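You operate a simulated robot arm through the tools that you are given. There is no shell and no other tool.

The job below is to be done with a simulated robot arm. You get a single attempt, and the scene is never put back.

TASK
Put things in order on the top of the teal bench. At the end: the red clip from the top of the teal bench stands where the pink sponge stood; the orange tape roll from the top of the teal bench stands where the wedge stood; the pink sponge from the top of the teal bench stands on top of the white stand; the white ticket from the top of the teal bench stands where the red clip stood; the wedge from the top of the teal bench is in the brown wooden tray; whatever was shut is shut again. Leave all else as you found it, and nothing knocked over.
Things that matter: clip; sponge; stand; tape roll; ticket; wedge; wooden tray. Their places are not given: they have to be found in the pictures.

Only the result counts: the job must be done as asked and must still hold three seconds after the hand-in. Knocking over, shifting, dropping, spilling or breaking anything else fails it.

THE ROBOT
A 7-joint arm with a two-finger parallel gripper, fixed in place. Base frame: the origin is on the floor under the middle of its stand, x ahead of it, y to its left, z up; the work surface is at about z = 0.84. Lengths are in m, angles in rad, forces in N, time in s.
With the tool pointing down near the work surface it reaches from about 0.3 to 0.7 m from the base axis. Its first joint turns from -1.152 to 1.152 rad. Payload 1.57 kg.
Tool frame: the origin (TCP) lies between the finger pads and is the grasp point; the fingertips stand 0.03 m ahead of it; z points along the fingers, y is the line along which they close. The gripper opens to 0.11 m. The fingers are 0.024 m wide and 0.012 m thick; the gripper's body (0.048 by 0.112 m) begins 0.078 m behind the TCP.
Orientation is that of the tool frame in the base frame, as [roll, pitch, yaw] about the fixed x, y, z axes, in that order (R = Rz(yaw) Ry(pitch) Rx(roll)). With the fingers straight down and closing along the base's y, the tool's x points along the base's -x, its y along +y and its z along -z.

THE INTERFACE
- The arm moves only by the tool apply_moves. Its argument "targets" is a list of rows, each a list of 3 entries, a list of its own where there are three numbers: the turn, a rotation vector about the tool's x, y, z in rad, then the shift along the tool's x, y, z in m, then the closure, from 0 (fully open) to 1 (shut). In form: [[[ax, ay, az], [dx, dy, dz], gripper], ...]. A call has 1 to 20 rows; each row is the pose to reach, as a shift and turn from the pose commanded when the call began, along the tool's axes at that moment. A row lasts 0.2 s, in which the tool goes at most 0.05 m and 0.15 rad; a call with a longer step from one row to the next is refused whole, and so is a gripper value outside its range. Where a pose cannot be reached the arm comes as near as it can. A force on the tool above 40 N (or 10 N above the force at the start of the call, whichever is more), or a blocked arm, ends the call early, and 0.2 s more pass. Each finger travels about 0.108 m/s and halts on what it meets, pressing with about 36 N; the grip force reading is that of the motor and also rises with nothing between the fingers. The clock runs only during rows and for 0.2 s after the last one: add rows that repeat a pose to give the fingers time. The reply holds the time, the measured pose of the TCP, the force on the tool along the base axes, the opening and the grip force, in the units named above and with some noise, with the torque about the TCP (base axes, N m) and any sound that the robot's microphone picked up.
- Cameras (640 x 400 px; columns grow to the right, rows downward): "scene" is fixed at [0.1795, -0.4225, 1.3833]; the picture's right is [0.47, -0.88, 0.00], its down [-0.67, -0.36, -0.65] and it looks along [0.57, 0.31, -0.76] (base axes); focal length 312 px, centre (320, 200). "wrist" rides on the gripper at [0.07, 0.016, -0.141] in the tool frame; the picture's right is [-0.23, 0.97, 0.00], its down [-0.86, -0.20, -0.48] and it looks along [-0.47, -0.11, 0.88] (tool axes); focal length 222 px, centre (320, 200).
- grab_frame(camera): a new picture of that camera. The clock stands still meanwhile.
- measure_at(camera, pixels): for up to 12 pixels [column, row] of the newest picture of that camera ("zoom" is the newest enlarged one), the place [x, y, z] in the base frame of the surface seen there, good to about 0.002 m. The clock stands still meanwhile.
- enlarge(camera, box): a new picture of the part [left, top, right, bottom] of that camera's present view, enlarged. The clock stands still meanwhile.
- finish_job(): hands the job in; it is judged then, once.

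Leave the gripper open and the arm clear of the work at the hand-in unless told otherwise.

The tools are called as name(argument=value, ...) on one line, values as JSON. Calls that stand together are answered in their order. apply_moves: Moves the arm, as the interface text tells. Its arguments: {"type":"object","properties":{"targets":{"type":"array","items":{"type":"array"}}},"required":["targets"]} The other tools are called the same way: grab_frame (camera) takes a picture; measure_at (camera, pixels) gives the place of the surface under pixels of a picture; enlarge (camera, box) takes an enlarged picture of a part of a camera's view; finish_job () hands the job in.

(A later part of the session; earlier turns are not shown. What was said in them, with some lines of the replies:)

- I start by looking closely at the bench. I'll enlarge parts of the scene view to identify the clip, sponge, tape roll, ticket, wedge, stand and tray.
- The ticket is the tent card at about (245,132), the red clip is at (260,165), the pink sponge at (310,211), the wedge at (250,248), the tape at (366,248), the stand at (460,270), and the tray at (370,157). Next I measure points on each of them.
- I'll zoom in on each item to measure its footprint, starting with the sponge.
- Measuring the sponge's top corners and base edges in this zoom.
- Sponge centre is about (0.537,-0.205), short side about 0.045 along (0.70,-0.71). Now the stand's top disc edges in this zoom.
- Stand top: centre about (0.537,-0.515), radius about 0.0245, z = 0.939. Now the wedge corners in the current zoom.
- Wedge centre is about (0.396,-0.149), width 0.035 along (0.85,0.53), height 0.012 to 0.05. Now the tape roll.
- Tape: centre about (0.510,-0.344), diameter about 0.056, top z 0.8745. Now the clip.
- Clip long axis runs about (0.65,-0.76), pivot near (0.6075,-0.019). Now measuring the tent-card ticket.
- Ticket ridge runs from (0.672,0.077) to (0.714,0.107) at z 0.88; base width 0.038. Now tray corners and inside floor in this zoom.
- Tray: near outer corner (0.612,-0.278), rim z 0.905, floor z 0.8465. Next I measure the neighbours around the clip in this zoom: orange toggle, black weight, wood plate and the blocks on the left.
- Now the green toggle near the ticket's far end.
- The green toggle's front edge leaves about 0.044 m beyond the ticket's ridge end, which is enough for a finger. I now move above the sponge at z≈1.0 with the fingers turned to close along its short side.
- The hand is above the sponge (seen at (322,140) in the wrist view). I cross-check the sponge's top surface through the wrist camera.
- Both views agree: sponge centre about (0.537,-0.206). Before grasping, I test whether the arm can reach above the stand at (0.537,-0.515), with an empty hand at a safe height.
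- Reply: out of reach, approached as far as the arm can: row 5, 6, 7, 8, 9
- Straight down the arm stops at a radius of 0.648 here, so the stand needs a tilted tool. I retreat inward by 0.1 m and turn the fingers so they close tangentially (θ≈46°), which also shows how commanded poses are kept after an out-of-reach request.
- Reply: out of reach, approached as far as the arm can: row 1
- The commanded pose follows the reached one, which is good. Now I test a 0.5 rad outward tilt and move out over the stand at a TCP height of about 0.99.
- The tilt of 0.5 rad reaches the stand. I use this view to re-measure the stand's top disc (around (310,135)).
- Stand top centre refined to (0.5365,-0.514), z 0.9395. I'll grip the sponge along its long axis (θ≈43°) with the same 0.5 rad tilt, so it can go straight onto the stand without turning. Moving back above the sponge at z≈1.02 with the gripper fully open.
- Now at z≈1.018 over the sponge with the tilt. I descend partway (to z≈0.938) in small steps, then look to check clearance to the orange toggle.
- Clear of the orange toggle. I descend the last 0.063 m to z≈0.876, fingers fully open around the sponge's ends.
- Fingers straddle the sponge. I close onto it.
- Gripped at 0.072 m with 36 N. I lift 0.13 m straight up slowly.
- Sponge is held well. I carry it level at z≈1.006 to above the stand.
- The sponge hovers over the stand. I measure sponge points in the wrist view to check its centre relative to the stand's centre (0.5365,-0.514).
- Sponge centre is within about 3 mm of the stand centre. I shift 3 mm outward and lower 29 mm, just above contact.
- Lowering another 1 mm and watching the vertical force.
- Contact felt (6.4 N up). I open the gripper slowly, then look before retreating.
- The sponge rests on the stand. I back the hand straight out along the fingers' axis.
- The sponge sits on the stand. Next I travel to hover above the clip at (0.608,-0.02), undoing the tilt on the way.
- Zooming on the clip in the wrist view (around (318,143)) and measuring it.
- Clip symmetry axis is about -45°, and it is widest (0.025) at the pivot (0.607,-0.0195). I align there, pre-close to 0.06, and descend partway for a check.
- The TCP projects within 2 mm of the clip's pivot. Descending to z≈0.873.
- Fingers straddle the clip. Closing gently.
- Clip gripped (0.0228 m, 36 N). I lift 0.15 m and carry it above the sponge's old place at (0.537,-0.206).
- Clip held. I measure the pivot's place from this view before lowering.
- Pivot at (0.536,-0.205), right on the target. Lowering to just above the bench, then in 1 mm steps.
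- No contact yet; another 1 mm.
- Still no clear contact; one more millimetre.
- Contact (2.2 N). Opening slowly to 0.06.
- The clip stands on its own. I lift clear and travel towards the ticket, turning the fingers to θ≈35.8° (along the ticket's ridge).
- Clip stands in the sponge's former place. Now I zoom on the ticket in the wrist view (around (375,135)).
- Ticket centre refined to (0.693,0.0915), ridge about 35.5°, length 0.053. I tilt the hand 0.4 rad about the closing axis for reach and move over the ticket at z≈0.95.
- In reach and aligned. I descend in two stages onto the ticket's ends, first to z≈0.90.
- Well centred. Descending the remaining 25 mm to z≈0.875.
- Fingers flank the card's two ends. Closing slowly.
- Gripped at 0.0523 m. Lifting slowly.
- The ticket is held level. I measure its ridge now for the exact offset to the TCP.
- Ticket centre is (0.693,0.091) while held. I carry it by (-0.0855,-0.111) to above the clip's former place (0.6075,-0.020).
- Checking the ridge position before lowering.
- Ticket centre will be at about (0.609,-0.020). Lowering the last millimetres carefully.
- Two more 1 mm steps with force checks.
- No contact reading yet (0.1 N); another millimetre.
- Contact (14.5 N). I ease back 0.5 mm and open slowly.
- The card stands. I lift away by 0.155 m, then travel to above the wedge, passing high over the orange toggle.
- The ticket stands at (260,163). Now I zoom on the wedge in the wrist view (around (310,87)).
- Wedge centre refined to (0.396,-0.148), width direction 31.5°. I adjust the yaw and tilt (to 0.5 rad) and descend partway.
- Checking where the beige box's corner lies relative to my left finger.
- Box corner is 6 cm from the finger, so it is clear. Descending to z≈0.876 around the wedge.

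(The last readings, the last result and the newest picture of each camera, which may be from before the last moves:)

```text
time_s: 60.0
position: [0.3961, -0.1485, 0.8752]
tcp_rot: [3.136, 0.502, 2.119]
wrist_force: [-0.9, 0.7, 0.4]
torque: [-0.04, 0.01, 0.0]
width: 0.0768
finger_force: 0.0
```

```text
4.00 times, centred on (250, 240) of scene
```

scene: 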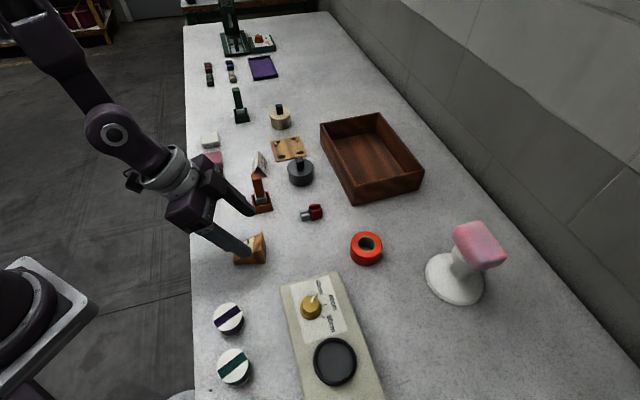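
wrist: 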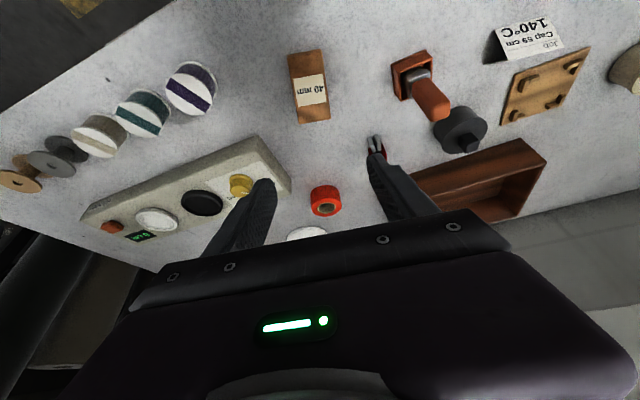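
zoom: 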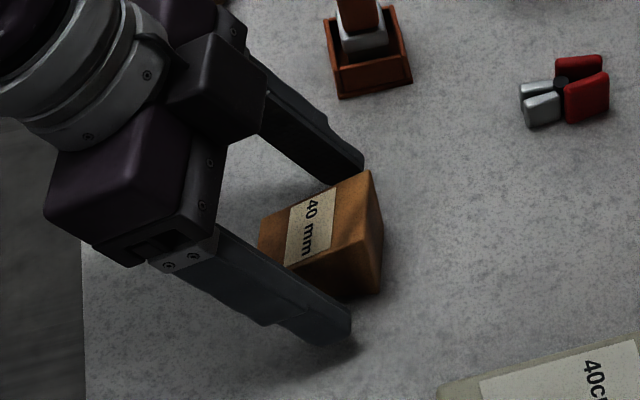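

Fingers flank the wedge. Closing slowly.

apply_moves(targets=[[[0, 0, 0], [0, 0, 0], 0.45], [[0, 0, 0], [0, 0, 0], 0.57], [[0, 0, 0], [0, 0, 0], 0.65], [[0, 0, 0], [0, 0, 0], 0.72], [[0, 0, 0], [0, 0, 0], 0.75], [[0, 0, 0], [0, 0, 0], 0.75]])

enlarge(camera="wrist", box=[220, 100, 420, 240])

```text
time_s: 61.4
position: [0.3961, -0.1481, 0.8758]
tcp_rot: [3.138, 0.501, 2.12]
wrist_force: [0.1, 1.2, 2.4]
torque: [0.02, 0.04, 0.0]
width: 0.0391
finger_force: 36.1
```

```text
2.86 times, centred on (320, 170) of wrist
```

zoom: 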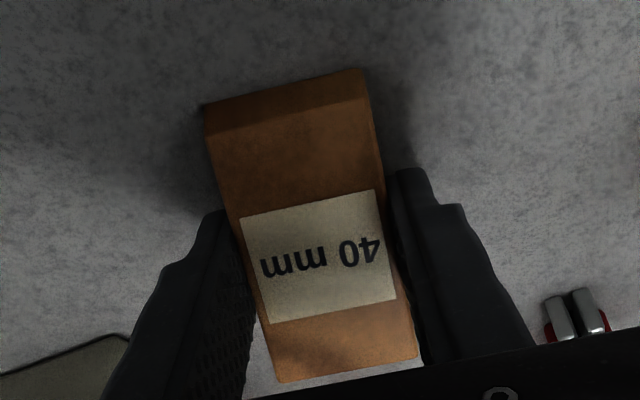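

Gripped at 0.039 m. Lifting 0.12 m.

apply_moves(targets=[[[0, 0, 0], [-0.0048, 0, -0.0088], 0.75], [[0, 0, 0], [-0.0144, 0, -0.0263], 0.75], [[0, 0, 0], [-0.0263, 0, -0.0483], 0.75], [[0, 0, 0], [-0.0383, 0, -0.0702], 0.75], [[0, 0, 0], [-0.0503, 0, -0.0921], 0.75], [[0, 0, 0], [-0.0575, 0, -0.1053], 0.75], [[0, 0, 0], [-0.0575, 0, -0.1053], 0.75]])

grab_frame(camera="wrist")

enlarge(camera="scene", box=[180, 150, 300, 270])

```text
time_s: 63.0
position: [0.3958, -0.1463, 0.9946]
tcp_rot: [3.136, 0.501, 2.119]
wrist_force: [0.1, -0.2, -2.0]
torque: [-0.01, -0.02, 0.0]
width: 0.0387
finger_force: 36.1
```

```text
taken
```

wrist: 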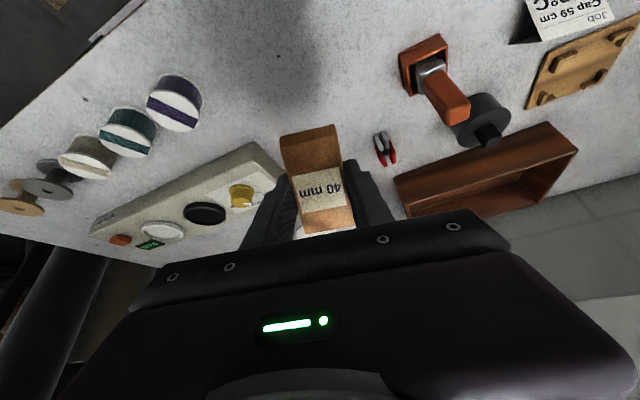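

```text
3.33 times, centred on (240, 210) of scene
```

zoom: 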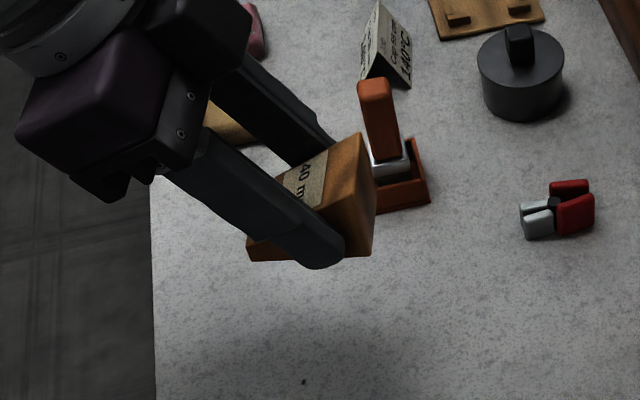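

Held firmly. I carry the wedge to above the near part of the tray (0.6925,-0.2645), turning by 16° to align with the tray's sides.

apply_moves(targets=[[[-0.006, 0, -0.011], [-0.0113, 0.0096, 0.0059], 0.75], [[-0.0195, 0, -0.0355], [-0.0339, 0.0288, 0.0177], 0.75], [[-0.033, 0, -0.06], [-0.0565, 0.048, 0.0295], 0.75], [[-0.0465, 0, -0.0845], [-0.0791, 0.0672, 0.0412], 0.75], [[-0.06, 0, -0.109], [-0.1017, 0.0864, 0.053], 0.75], [[-0.0735, 0, -0.1335], [-0.1243, 0.1055, 0.0648], 0.75], [[-0.087, 0, -0.158], [-0.1469, 0.1247, 0.0766], 0.75], [[-0.1005, 0, -0.1826], [-0.1695, 0.1439, 0.0884], 0.75], [[-0.114, 0, -0.207], [-0.1921, 0.1631, 0.1001], 0.75], [[-0.1265, 0, -0.2315], [-0.2147, 0.1823, 0.1119], 0.75], [[-0.133, 0, -0.2435], [-0.226, 0.1919, 0.1178], 0.75], [[-0.133, 0, -0.2435], [-0.226, 0.1919, 0.1178], 0.75]])

grab_frame(camera="wrist")

grab_frame(camera="scene")

```text
time_s: 65.6
position: [0.6925, -0.2657, 1.0008]
tcp_rot: [3.14, 0.5, 2.396]
wrist_force: [-0.6, 0.3, -1.0]
torque: [0.01, 0.02, -0.02]
width: 0.0387
finger_force: 35.6
```

```text
taken
```

wrist: 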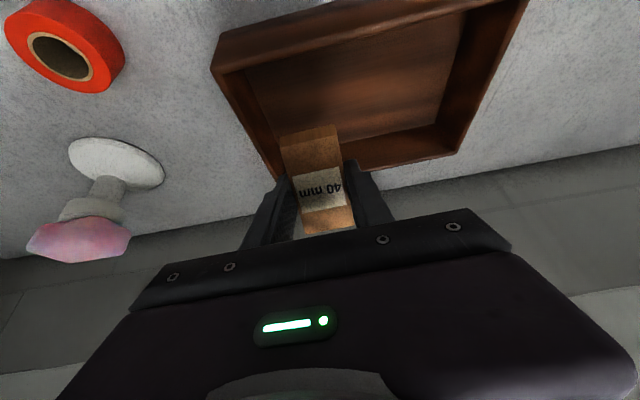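

```text
taken
```

scene: 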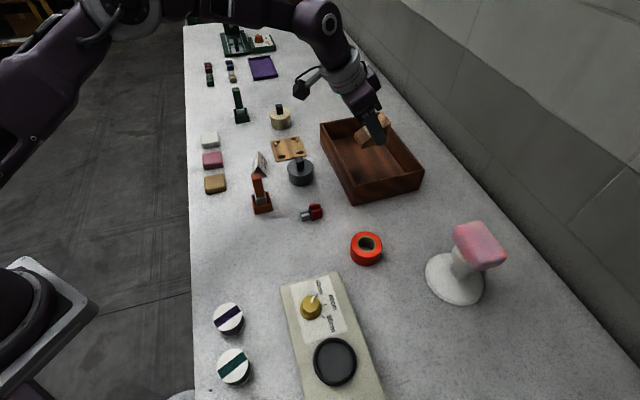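

The wedge is over the tray. I zoom to verify clearances to the tray's walls before lowering.

enlarge(camera="scene", box=[310, 90, 440, 210])

enlarge(camera="wrist", box=[200, 0, 420, 240])

```text
3.33 times, centred on (375, 150) of scene
```

zoom: 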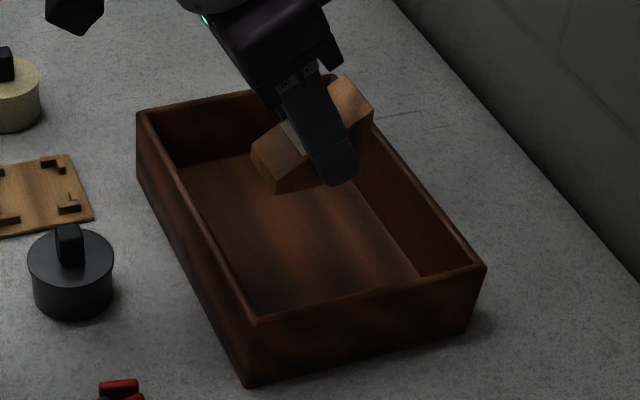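

```text
1.67 times, centred on (310, 120) of wrist
```

zoom: 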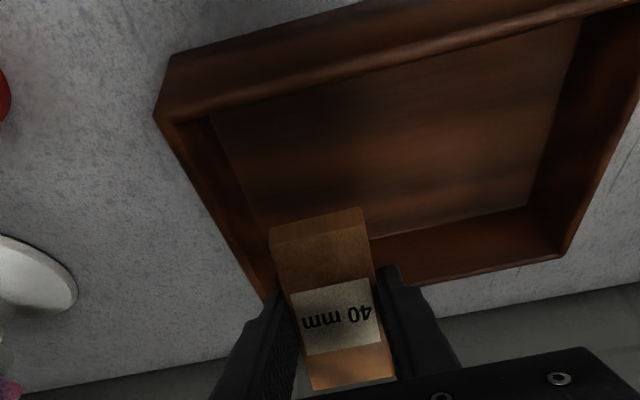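

measure_at(camera="zoom", pixels=[[160, 112], [180, 118], [212, 112], [330, 78], [340, 60], [225, 225], [205, 205], [300, 130], [255, 262], [320, 220], [280, 240], [355, 215]])

```text
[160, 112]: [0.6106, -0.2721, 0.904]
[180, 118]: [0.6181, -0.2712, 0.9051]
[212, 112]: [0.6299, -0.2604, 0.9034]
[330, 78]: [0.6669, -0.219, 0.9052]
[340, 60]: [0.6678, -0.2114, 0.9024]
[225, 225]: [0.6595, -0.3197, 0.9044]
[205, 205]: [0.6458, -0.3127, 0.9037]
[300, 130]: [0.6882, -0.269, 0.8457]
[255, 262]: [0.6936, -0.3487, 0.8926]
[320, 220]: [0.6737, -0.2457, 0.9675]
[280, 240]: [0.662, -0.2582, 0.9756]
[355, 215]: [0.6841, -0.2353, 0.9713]
```

Clearances are 16 mm or more. I shift 8 to 10 mm further into the tray and lower by 0.105 m (wedge bottom about 12 mm above the floor).

apply_moves(targets=[[[0, 0, 0], [-0.007, 0.01, 0.0038], 0.75], [[0, 0, 0], [0.0031, 0.01, 0.0222], 0.75], [[0, 0, 0], [0.0131, 0.01, 0.0407], 0.75], [[0, 0, 0], [0.0232, 0.01, 0.0591], 0.75], [[0, 0, 0], [0.0332, 0.01, 0.0775], 0.75], [[0, 0, 0], [0.0433, 0.01, 0.0959], 0.75], [[0, 0, 0], [0.0433, 0.01, 0.0959], 0.75]])

enlarge(camera="wrist", box=[200, 60, 440, 240])

enlarge(camera="scene", box=[310, 90, 440, 210])

```text
time_s: 67.2
position: [0.7072, -0.2632, 0.8965]
tcp_rot: [3.137, 0.503, 2.396]
wrist_force: [0.1, -0.1, -1.1]
torque: [0.0, -0.05, 0.01]
width: 0.0387
finger_force: 36.4
```

```text
2.22 times, centred on (320, 150) of wrist
```

zoom: 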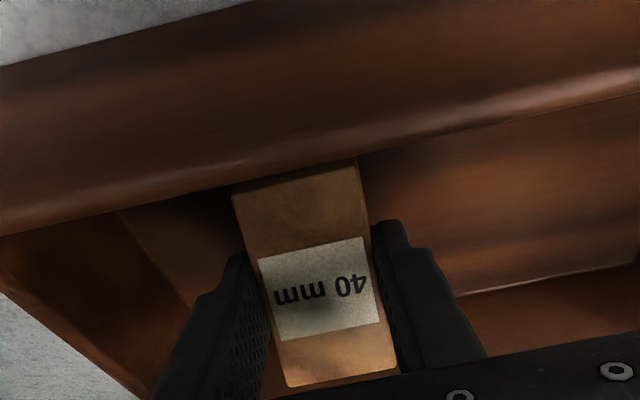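

```text
3.33 times, centred on (375, 150) of scene
```

zoom: 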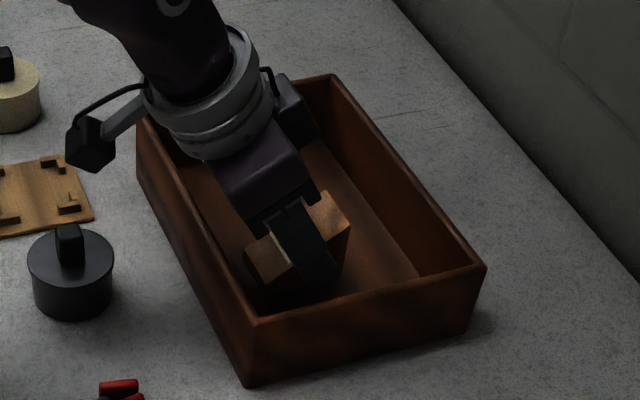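

Clear of the walls. Lowering another 11 mm, then in small steps.

apply_moves(targets=[[[0, 0, 0], [0.0026, 0, 0.0048], 0.75], [[0, 0, 0], [0.0053, 0, 0.0097], 0.75], [[0, 0, 0], [0.0053, 0, 0.0097], 0.75]])

apply_moves(targets=[[[0, 0, 0], [0.0005, 0, 0.0009], 0.75], [[0, 0, 0], [0.0005, 0, 0.0009], 0.75]])

```text
time_s: 68.0
position: [0.7076, -0.2623, 0.8866]
tcp_rot: [3.137, 0.504, 2.396]
wrist_force: [-0.4, 0.0, -0.5]
torque: [-0.02, -0.02, 0.0]
width: 0.0389
finger_force: 36.1
```

```text
time_s: 68.6
position: [0.7049, -0.2631, 0.8846]
tcp_rot: [3.137, 0.502, 2.396]
wrist_force: [-0.2, -0.3, -0.7]
torque: [-0.03, 0.04, 0.0]
width: 0.0388
finger_force: 36.0
```

Two more 1 mm steps, watching the force.

apply_moves(targets=[[[0, 0, 0], [0.0005, 0, 0.0009], 0.75], [[0, 0, 0], [0.0005, 0, 0.0009], 0.75]])

apply_moves(targets=[[[0, 0, 0], [0.0005, 0, 0.0009], 0.75], [[0, 0, 0], [0.0005, 0, 0.0009], 0.75]])

```text
time_s: 69.2
position: [0.7062, -0.2628, 0.8836]
tcp_rot: [3.139, 0.502, 2.396]
wrist_force: [-0.3, -0.4, 0.1]
torque: [-0.01, 0.01, -0.02]
width: 0.0385
finger_force: 35.6
```

```text
time_s: 69.8
position: [0.7067, -0.2633, 0.883]
tcp_rot: [3.138, 0.502, 2.397]
wrist_force: [-0.3, -0.3, -0.7]
torque: [0.04, -0.03, 0.02]
width: 0.0386
finger_force: 35.4
```

apply_moves(targets=[[[0, 0, 0], [0.0005, 0, 0.0009], 0.75], [[0, 0, 0], [0.0005, 0, 0.0009], 0.75]])

```text
time_s: 70.4
position: [0.7063, -0.2625, 0.8806]
tcp_rot: [3.139, 0.503, 2.396]
wrist_force: [-0.7, -0.4, -0.1]
torque: [0.01, 0.0, -0.02]
width: 0.0389
finger_force: 36.7
```

Still slightly above; another step.

apply_moves(targets=[[[0, 0, 0], [0.0005, 0, 0.0009], 0.75], [[0, 0, 0], [0.0005, 0, 0.0009], 0.75]])

```text
time_s: 71.0
position: [0.7062, -0.2631, 0.8812]
tcp_rot: [3.138, 0.503, 2.395]
wrist_force: [0.0, 2.1, 5.4]
torque: [0.08, 0.22, -0.06]
width: 0.0389
finger_force: 36.3
```

Contact (5.4 N). Opening slowly to 0.06.

apply_moves(targets=[[[0, 0, 0], [0, 0, 0], 0.64], [[0, 0, 0], [0, 0, 0], 0.58], [[0, 0, 0], [0, 0, 0], 0.5], [[0, 0, 0], [0, 0, 0], 0.45], [[0, 0, 0], [0, 0, 0], 0.45]])

enlarge(camera="wrist", box=[200, 60, 440, 240])

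enlarge(camera="scene", box=[310, 90, 440, 210])

```text
time_s: 72.2
position: [0.7061, -0.2636, 0.8813]
tcp_rot: [3.138, 0.503, 2.398]
wrist_force: [0.1, -0.5, -0.4]
torque: [-0.02, -0.01, -0.03]
width: 0.0607
finger_force: 0.0
```

```text
2.22 times, centred on (320, 150) of wrist
```

zoom: 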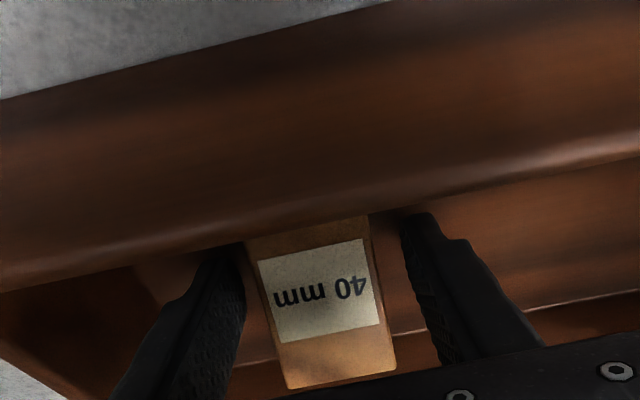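

```text
3.33 times, centred on (375, 150) of scene
```

zoom: 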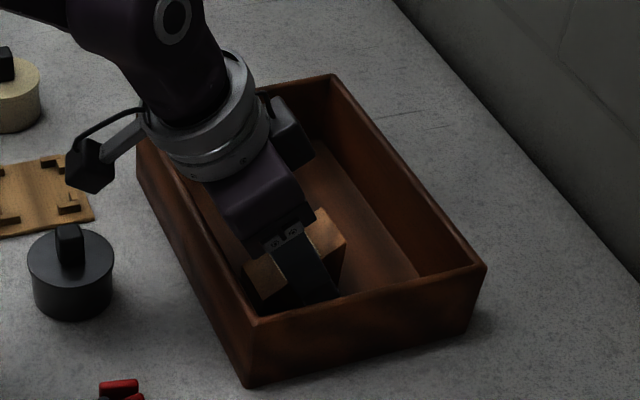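

The wedge rests in the tray. I lift straight up out of the tray, then draw inward.

apply_moves(targets=[[[0, 0, 0], [-0.0048, 0, -0.0088], 0.45], [[0, 0, 0], [-0.0192, 0, -0.0351], 0.45], [[0, 0, 0], [-0.0337, 0, -0.0614], 0.45], [[0, 0, 0], [-0.0393, 0, -0.0925], 0.45], [[0, 0, 0], [-0.0226, 0, -0.1244], 0.45], [[0, 0, 0], [0.0124, 0, -0.1437], 0.3], [[0, 0, 0], [0.0124, 0, -0.1437], 0.2]])

grab_frame(camera="scene")

grab_frame(camera="wrist")

```text
time_s: 73.8
position: [0.6456, -0.2082, 0.9984]
tcp_rot: [3.136, 0.501, 2.395]
wrist_force: [0.0, -0.7, 0.7]
torque: [-0.03, 0.01, -0.04]
width: 0.0882
finger_force: 0.0
```

```text
taken
```

scene: 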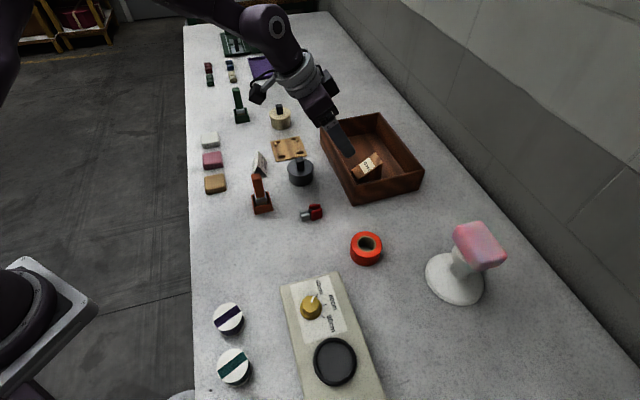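

```text
taken
```

wrist: 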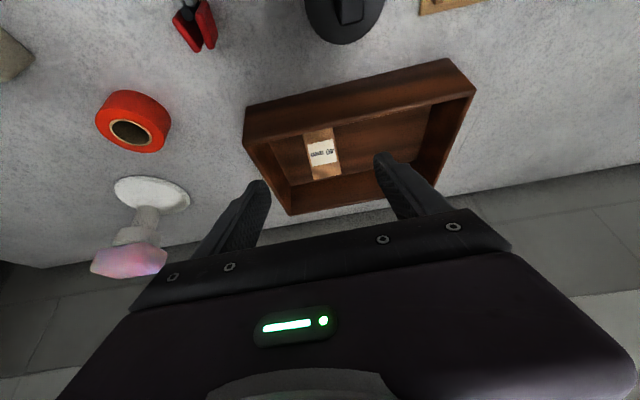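

The wedge stands in the tray. Now I move over to the tape roll at (0.510,-0.344), undoing the tilt.

apply_moves(targets=[[[0, 0.1, 0], [0.0006, -0.0192, -0.0004], 0.2], [[0, 0.2, 0], [0.0019, -0.0575, -0.001], 0.2], [[0, 0.3, 0], [0.0031, -0.0958, -0.0017], 0.2], [[0, 0.4, 0], [0.0044, -0.1342, -0.0024], 0.2], [[0, 0.5, 0], [0.0057, -0.1725, -0.0031], 0.2], [[0, 0.5, 0], [0.0063, -0.1917, -0.0035], 0.2], [[0, 0.5, 0], [0.0063, -0.1917, -0.0035], 0.2]])

enlarge(camera="wrist", box=[240, 90, 400, 210])

```text
time_s: 75.4
position: [0.5112, -0.3442, 0.9993]
tcp_rot: [3.138, 0.002, 2.396]
wrist_force: [-0.1, -0.5, 0.5]
torque: [-0.02, 0.01, 0.04]
width: 0.0881
finger_force: 0.1
```

```text
3.33 times, centred on (320, 150) of wrist
```

zoom: 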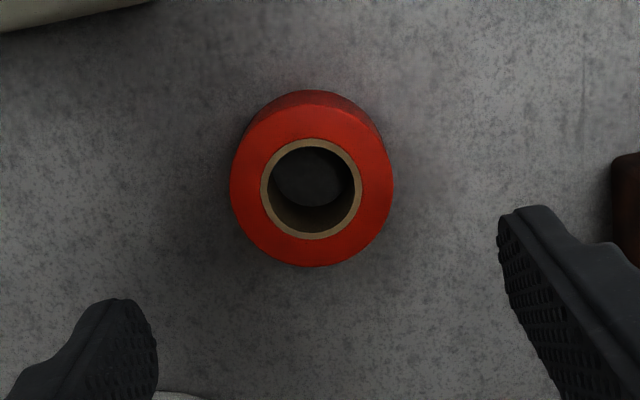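

measure_at(camera="zoom", pixels=[[236, 187], [388, 187], [312, 110], [312, 261], [268, 189], [358, 189], [312, 144], [312, 234], [620, 160], [100, 10]])

```text
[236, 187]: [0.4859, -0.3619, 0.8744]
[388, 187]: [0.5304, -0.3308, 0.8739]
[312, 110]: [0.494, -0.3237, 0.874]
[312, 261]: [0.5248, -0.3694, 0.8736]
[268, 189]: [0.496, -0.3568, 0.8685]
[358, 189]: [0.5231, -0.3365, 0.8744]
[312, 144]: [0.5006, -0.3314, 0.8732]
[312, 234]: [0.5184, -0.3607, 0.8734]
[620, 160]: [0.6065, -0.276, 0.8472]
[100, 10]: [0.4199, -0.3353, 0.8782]
```

Tape centre is (0.509,-0.346), diameter 0.055. Descending straight down to z≈0.873 around it.

apply_moves(targets=[[[0, 0, 0], [0.0004, -0.0028, 0.03], 0.2], [[0, 0, 0], [0.0004, -0.0028, 0.06], 0.2], [[0, 0, 0], [0.0004, -0.0028, 0.09], 0.2], [[0, 0, 0], [0.0004, -0.0028, 0.11], 0.2], [[0, 0, 0], [0.0004, -0.0028, 0.126], 0.2], [[0, 0, 0], [0.0004, -0.0028, 0.126], 0.2]])

enlarge(camera="wrist", box=[220, 110, 420, 250])

```text
time_s: 76.8
position: [0.5108, -0.3466, 0.8737]
tcp_rot: [3.138, 0.002, 2.396]
wrist_force: [0.7, -1.2, 0.0]
torque: [0.0, -0.04, 0.0]
width: 0.088
finger_force: 0.1
```

```text
2.86 times, centred on (320, 180) of wrist
```

zoom: 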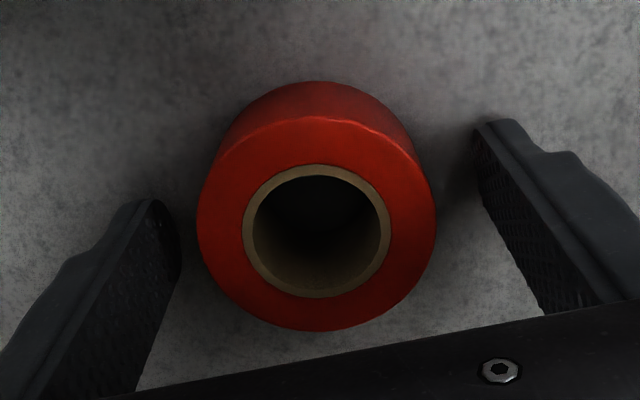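

Fingers flank the tape. Closing slowly.

apply_moves(targets=[[[0, 0, 0], [0, 0, 0], 0.35], [[0, 0, 0], [0, 0, 0], 0.43], [[0, 0, 0], [0, 0, 0], 0.49], [[0, 0, 0], [0, 0, 0], 0.55], [[0, 0, 0], [0, 0, 0], 0.58], [[0, 0, 0], [0, 0, 0], 0.58]])

enlarge(camera="wrist", box=[220, 110, 420, 250])

```text
time_s: 78.2
position: [0.5103, -0.3471, 0.8733]
tcp_rot: [3.139, 0.002, 2.398]
wrist_force: [-0.6, 0.3, -0.2]
torque: [0.0, 0.01, -0.03]
width: 0.058
finger_force: 36.4
```

```text
2.86 times, centred on (320, 180) of wrist
```

zoom: 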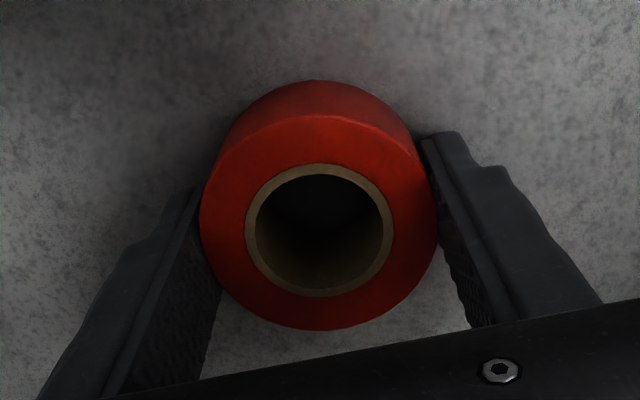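

Gripped at 0.058 m. Lifting 0.12 m and carrying it to above the wedge's former place (0.396,-0.148).

apply_moves(targets=[[[0, 0, 0], [0, 0, -0.01], 0.58], [[0, 0, 0], [0, 0, -0.04], 0.58], [[0, 0, 0], [0, 0, -0.08], 0.58], [[0, 0, 0], [0, 0, -0.12], 0.58], [[0, 0, 0], [0.0181, 0.0057, -0.12], 0.58], [[0, 0, 0], [0.0543, 0.0172, -0.12], 0.58], [[0, 0, 0], [0.0905, 0.0287, -0.12], 0.58], [[0, 0, 0], [0.1268, 0.0402, -0.12], 0.58], [[0, 0, 0], [0.163, 0.0517, -0.12], 0.58], [[0, 0, 0], [0.1992, 0.0632, -0.12], 0.58], [[0, 0, 0], [0.2173, 0.0689, -0.12], 0.58], [[0, 0, 0], [0.2173, 0.0689, -0.12], 0.58]])

enlarge(camera="wrist", box=[240, 120, 400, 240])

grab_frame(camera="scene")

```text
time_s: 80.8
position: [0.3967, -0.1486, 0.9926]
tcp_rot: [3.136, 0.002, 2.397]
wrist_force: [-0.3, 0.4, -0.3]
torque: [-0.03, 0.02, 0.02]
width: 0.058
finger_force: 36.2
```

```text
3.33 times, centred on (320, 180) of wrist
```

zoom: 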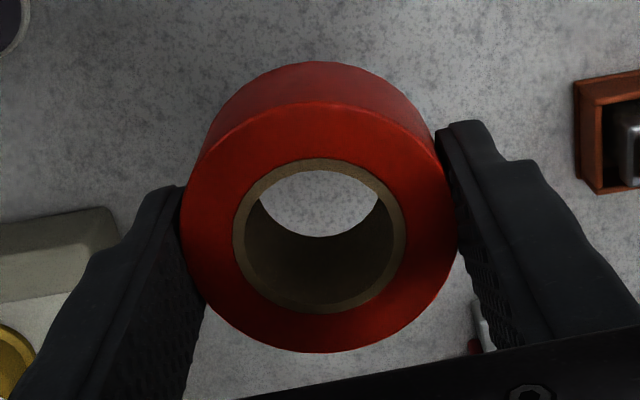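

```text
taken
```

scene: 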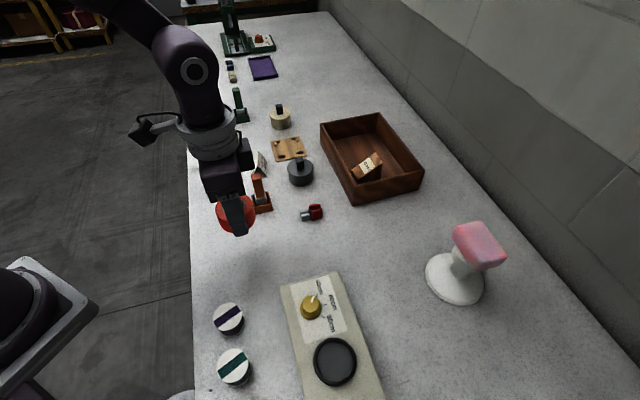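

Verifying the held tape's centre, then lowering to about 4 mm above the bench.

measure_at(camera="zoom", pixels=[[238, 237], [402, 233], [320, 164], [320, 309], [190, 240], [452, 232]])

apply_moves(targets=[[[0, 0, 0], [0, 0, 0.03], 0.58], [[0, 0, 0], [0, 0, 0.06], 0.58], [[0, 0, 0], [0, 0, 0.09], 0.58], [[0, 0, 0], [0, 0, 0.108], 0.58], [[0, 0, 0], [0, 0, 0.116], 0.58], [[0, 0, 0], [0, 0, 0.116], 0.58]])

```text
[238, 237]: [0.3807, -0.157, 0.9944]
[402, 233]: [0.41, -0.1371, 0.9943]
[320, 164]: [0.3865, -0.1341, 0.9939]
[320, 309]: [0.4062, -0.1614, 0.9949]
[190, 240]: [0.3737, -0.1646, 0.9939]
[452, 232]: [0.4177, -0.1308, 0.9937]
```

```text
time_s: 82.2
position: [0.3969, -0.1501, 0.8778]
tcp_rot: [3.138, 0.002, 2.399]
wrist_force: [-0.3, -0.5, -0.8]
torque: [-0.01, 0.01, 0.0]
width: 0.058
finger_force: 35.9
```

Centre is (0.396,-0.147), right on target. Small steps to contact.

apply_moves(targets=[[[0, 0, 0], [0, 0, 0.0015], 0.58], [[0, 0, 0], [0, 0, 0.003], 0.58], [[0, 0, 0], [0, 0, 0.003], 0.58]])

apply_moves(targets=[[[0, 0, 0], [0, 0, 0.001], 0.58], [[0, 0, 0], [0, 0, 0.001], 0.58]])

```text
time_s: 83.0
position: [0.3965, -0.1493, 0.874]
tcp_rot: [3.138, 0.002, 2.398]
wrist_force: [0.4, -0.5, -1.0]
torque: [0.0, 0.01, 0.03]
width: 0.058
finger_force: 35.7
```

```text
time_s: 83.6
position: [0.3971, -0.1491, 0.8736]
tcp_rot: [3.139, 0.006, 2.399]
wrist_force: [-1.3, -1.7, 19.1]
torque: [-0.04, 0.14, 0.0]
width: 0.0579
finger_force: 36.5
```

Contact (19 N). Easing back 0.5 mm and opening slowly.

apply_moves(targets=[[[0, 0, 0], [0, 0, -0.0006], 0.58], [[0, 0, 0], [0, 0, -0.0006], 0.46], [[0, 0, 0], [0, 0, -0.0006], 0.4], [[0, 0, 0], [0, 0, -0.0006], 0.3], [[0, 0, 0], [0, 0, -0.0006], 0.2], [[0, 0, 0], [0, 0, -0.0006], 0.2]])

enlarge(camera="wrist", box=[220, 110, 420, 250])

```text
time_s: 85.0
position: [0.3966, -0.1487, 0.8736]
tcp_rot: [3.138, 0.002, 2.398]
wrist_force: [-0.1, -0.4, -0.5]
torque: [0.0, -0.02, -0.02]
width: 0.0882
finger_force: 0.0
```

```text
2.86 times, centred on (320, 180) of wrist
```

zoom: 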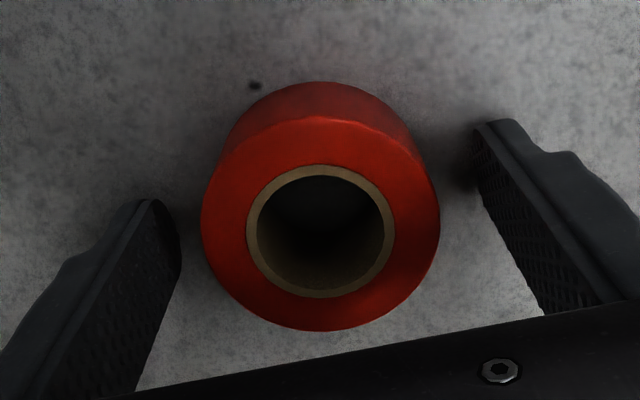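

The tape stands in place. I lift straight up and park the hand near its starting place, then check the whole scene.

apply_moves(targets=[[[0, 0, 0], [0, 0, -0.015], 0.2], [[0, 0, 0], [0, 0, -0.05], 0.2], [[0, 0, 0], [0, 0, -0.09], 0.15], [[0, 0, 0], [0, 0, -0.13], 0.1], [[0, 0, 0], [0, 0, -0.17], 0.0], [[0, 0, 0], [0.01, 0, -0.21], 0.0], [[0, 0, 0], [0.035, 0, -0.24], 0.0], [[0, 0, 0], [0.07, 0, -0.26], 0.0], [[0, 0, 0], [0.1, -0.005, -0.26], 0.0], [[0, 0, 0], [0.1, -0.005, -0.26], 0.0]])

grab_frame(camera="scene")

grab_frame(camera="wrist")

```text
time_s: 87.2
position: [0.317, -0.0847, 1.1347]
tcp_rot: [3.138, 0.003, 2.398]
wrist_force: [0.2, 0.1, -0.6]
torque: [0.02, 0.0, -0.01]
width: 0.11
finger_force: 0.1
```

```text
taken
```

scene: 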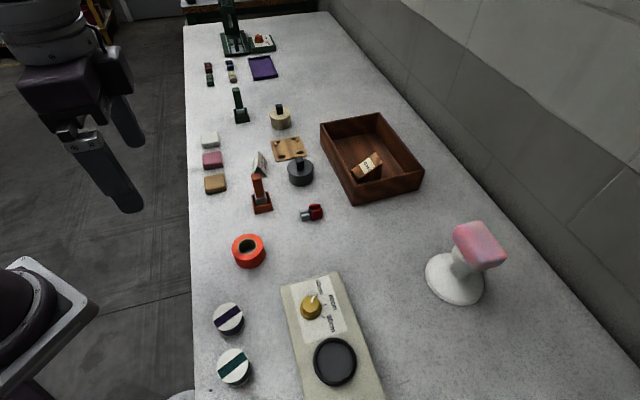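

```text
taken
```

wrist: 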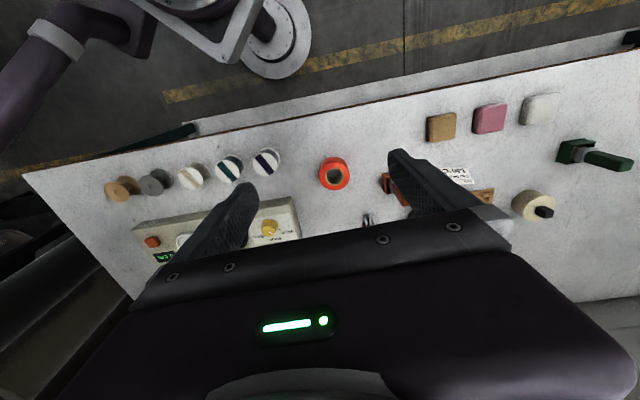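

All five items appear in place. I zoom on each to verify positions before handing in.

enlarge(camera="scene", box=[235, 140, 335, 230])

measure_at(camera="zoom", pixels=[[95, 58], [135, 120], [110, 70], [470, 320], [420, 345], [495, 295], [170, 200], [390, 140]])

enlarge(camera="scene", box=[400, 200, 540, 320])

measure_at(camera="scene", pixels=[[480, 243], [455, 225], [478, 222], [505, 262], [485, 270], [367, 167], [345, 130], [249, 240], [323, 122], [420, 175], [350, 190], [440, 285]])

enlarge(camera="scene", box=[310, 100, 440, 220])

```text
4.44 times, centred on (285, 185) of scene
```

zoom: 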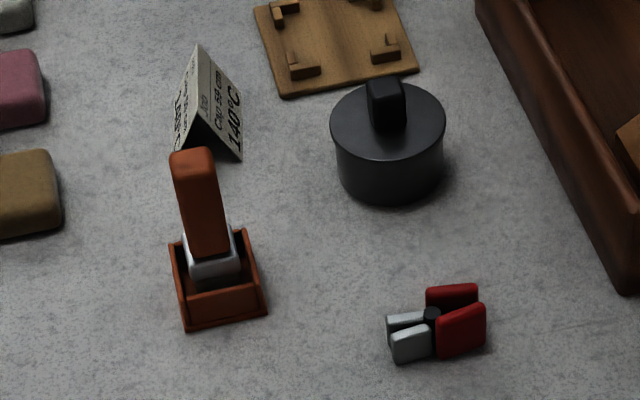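

```text
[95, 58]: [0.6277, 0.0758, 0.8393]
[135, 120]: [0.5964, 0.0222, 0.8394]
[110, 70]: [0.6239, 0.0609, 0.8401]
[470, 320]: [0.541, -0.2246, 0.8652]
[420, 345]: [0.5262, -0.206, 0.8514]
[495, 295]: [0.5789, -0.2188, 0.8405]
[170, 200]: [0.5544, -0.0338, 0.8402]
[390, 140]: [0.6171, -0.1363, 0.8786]
```

```text
3.33 times, centred on (470, 260) of scene
```

zoom: 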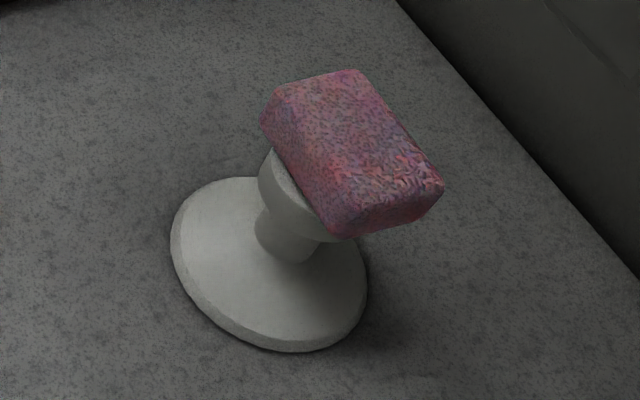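

```text
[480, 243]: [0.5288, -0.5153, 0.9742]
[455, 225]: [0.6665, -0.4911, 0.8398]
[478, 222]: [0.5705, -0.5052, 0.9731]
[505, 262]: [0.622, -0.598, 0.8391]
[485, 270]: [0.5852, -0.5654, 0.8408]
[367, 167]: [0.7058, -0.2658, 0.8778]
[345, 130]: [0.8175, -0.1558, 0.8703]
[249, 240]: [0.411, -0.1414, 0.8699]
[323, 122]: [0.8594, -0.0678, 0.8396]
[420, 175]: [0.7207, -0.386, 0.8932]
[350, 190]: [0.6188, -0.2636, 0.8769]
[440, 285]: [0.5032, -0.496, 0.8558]
```

```text
3.33 times, centred on (375, 160) of scene
```

zoom: 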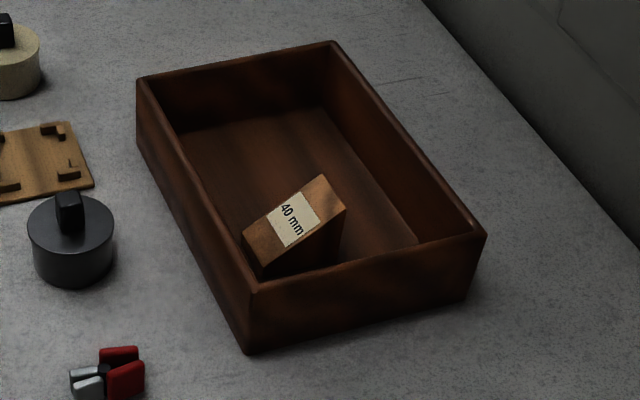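

Quick final measurement of the ticket's ridge and the sponge's top corners.

enlarge(camera="scene", box=[245, 140, 305, 190])

```text
8.00 times, centred on (275, 165) of scene
```

zoom: 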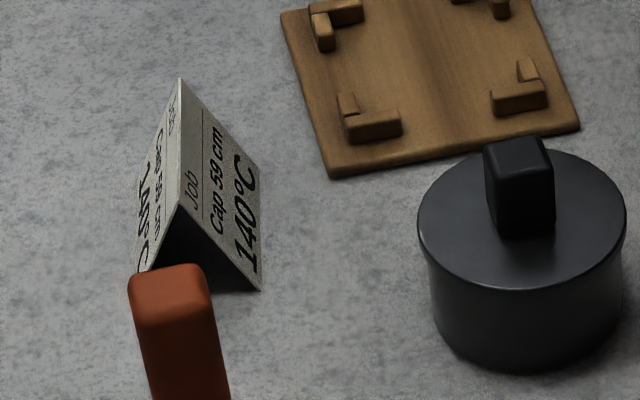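

measure_at(camera="zoom", pixels=[[181, 84], [179, 200], [258, 286], [258, 178], [180, 140], [335, 170], [430, 255]])

enlarge(camera="scene", box=[440, 210, 520, 280])

```text
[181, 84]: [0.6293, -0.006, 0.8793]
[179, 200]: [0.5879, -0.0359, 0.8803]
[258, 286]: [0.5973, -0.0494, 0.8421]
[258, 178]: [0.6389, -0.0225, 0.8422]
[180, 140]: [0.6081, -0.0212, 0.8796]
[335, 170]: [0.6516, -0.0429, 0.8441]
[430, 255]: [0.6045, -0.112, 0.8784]
```

```text
5.71 times, centred on (480, 245) of scene
```

zoom: 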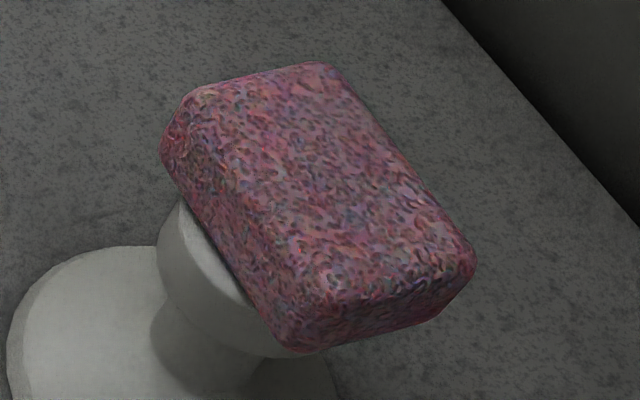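

measure_at(camera="zoom", pixels=[[200, 97], [322, 70], [462, 255], [325, 295], [320, 180], [165, 160], [290, 345]])

```text
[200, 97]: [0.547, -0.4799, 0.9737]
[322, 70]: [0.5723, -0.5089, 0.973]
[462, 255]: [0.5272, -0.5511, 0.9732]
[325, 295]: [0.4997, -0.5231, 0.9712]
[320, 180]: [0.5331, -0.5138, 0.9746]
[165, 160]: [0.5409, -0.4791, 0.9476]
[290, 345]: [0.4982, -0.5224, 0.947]
```

The checks agree with the task:
- **Sponge:** centred on the stand at (0.537,-0.516), level.
- **Ticket:** stands at (0.608,-0.021).
- **Clip:** stands at about (0.536,-0.206).
- **Tape:** stands at (0.396,-0.147).
- **Wedge:** upright in the tray.

Nothing was opened, and the other items look undisturbed. The gripper is open and the arm is clear, so I hand in.

finish_job()

```text
The job is handed in.
```

The job is handed in, and all five things are where you asked. I measured them from the camera pictures shortly before the hand-in; the final judgement wasn't shown to me.

| Thing | Where it is now | Measured place (x, y) |
|---|---|---|
| Pink sponge | on top of the white stand, level | (0.537, -0.516), within about 2 mm of the stand's centre |
| Red clip | where the sponge stood | (0.536, -0.205), measured just before it was set down |
| White ticket | where the clip stood, upright | (0.608, -0.021) |
| Wedge | in the brown wooden tray, upright | about (0.706, -0.266) |
| Orange tape roll | where the wedge stood | (0.396, -0.147), measured just before it was set down |

Nothing was opened, so there was nothing to shut again. In the last pictures nothing is knocked over, and I saw no other item shifted. The gripper is open and the arm is parked near its starting place.
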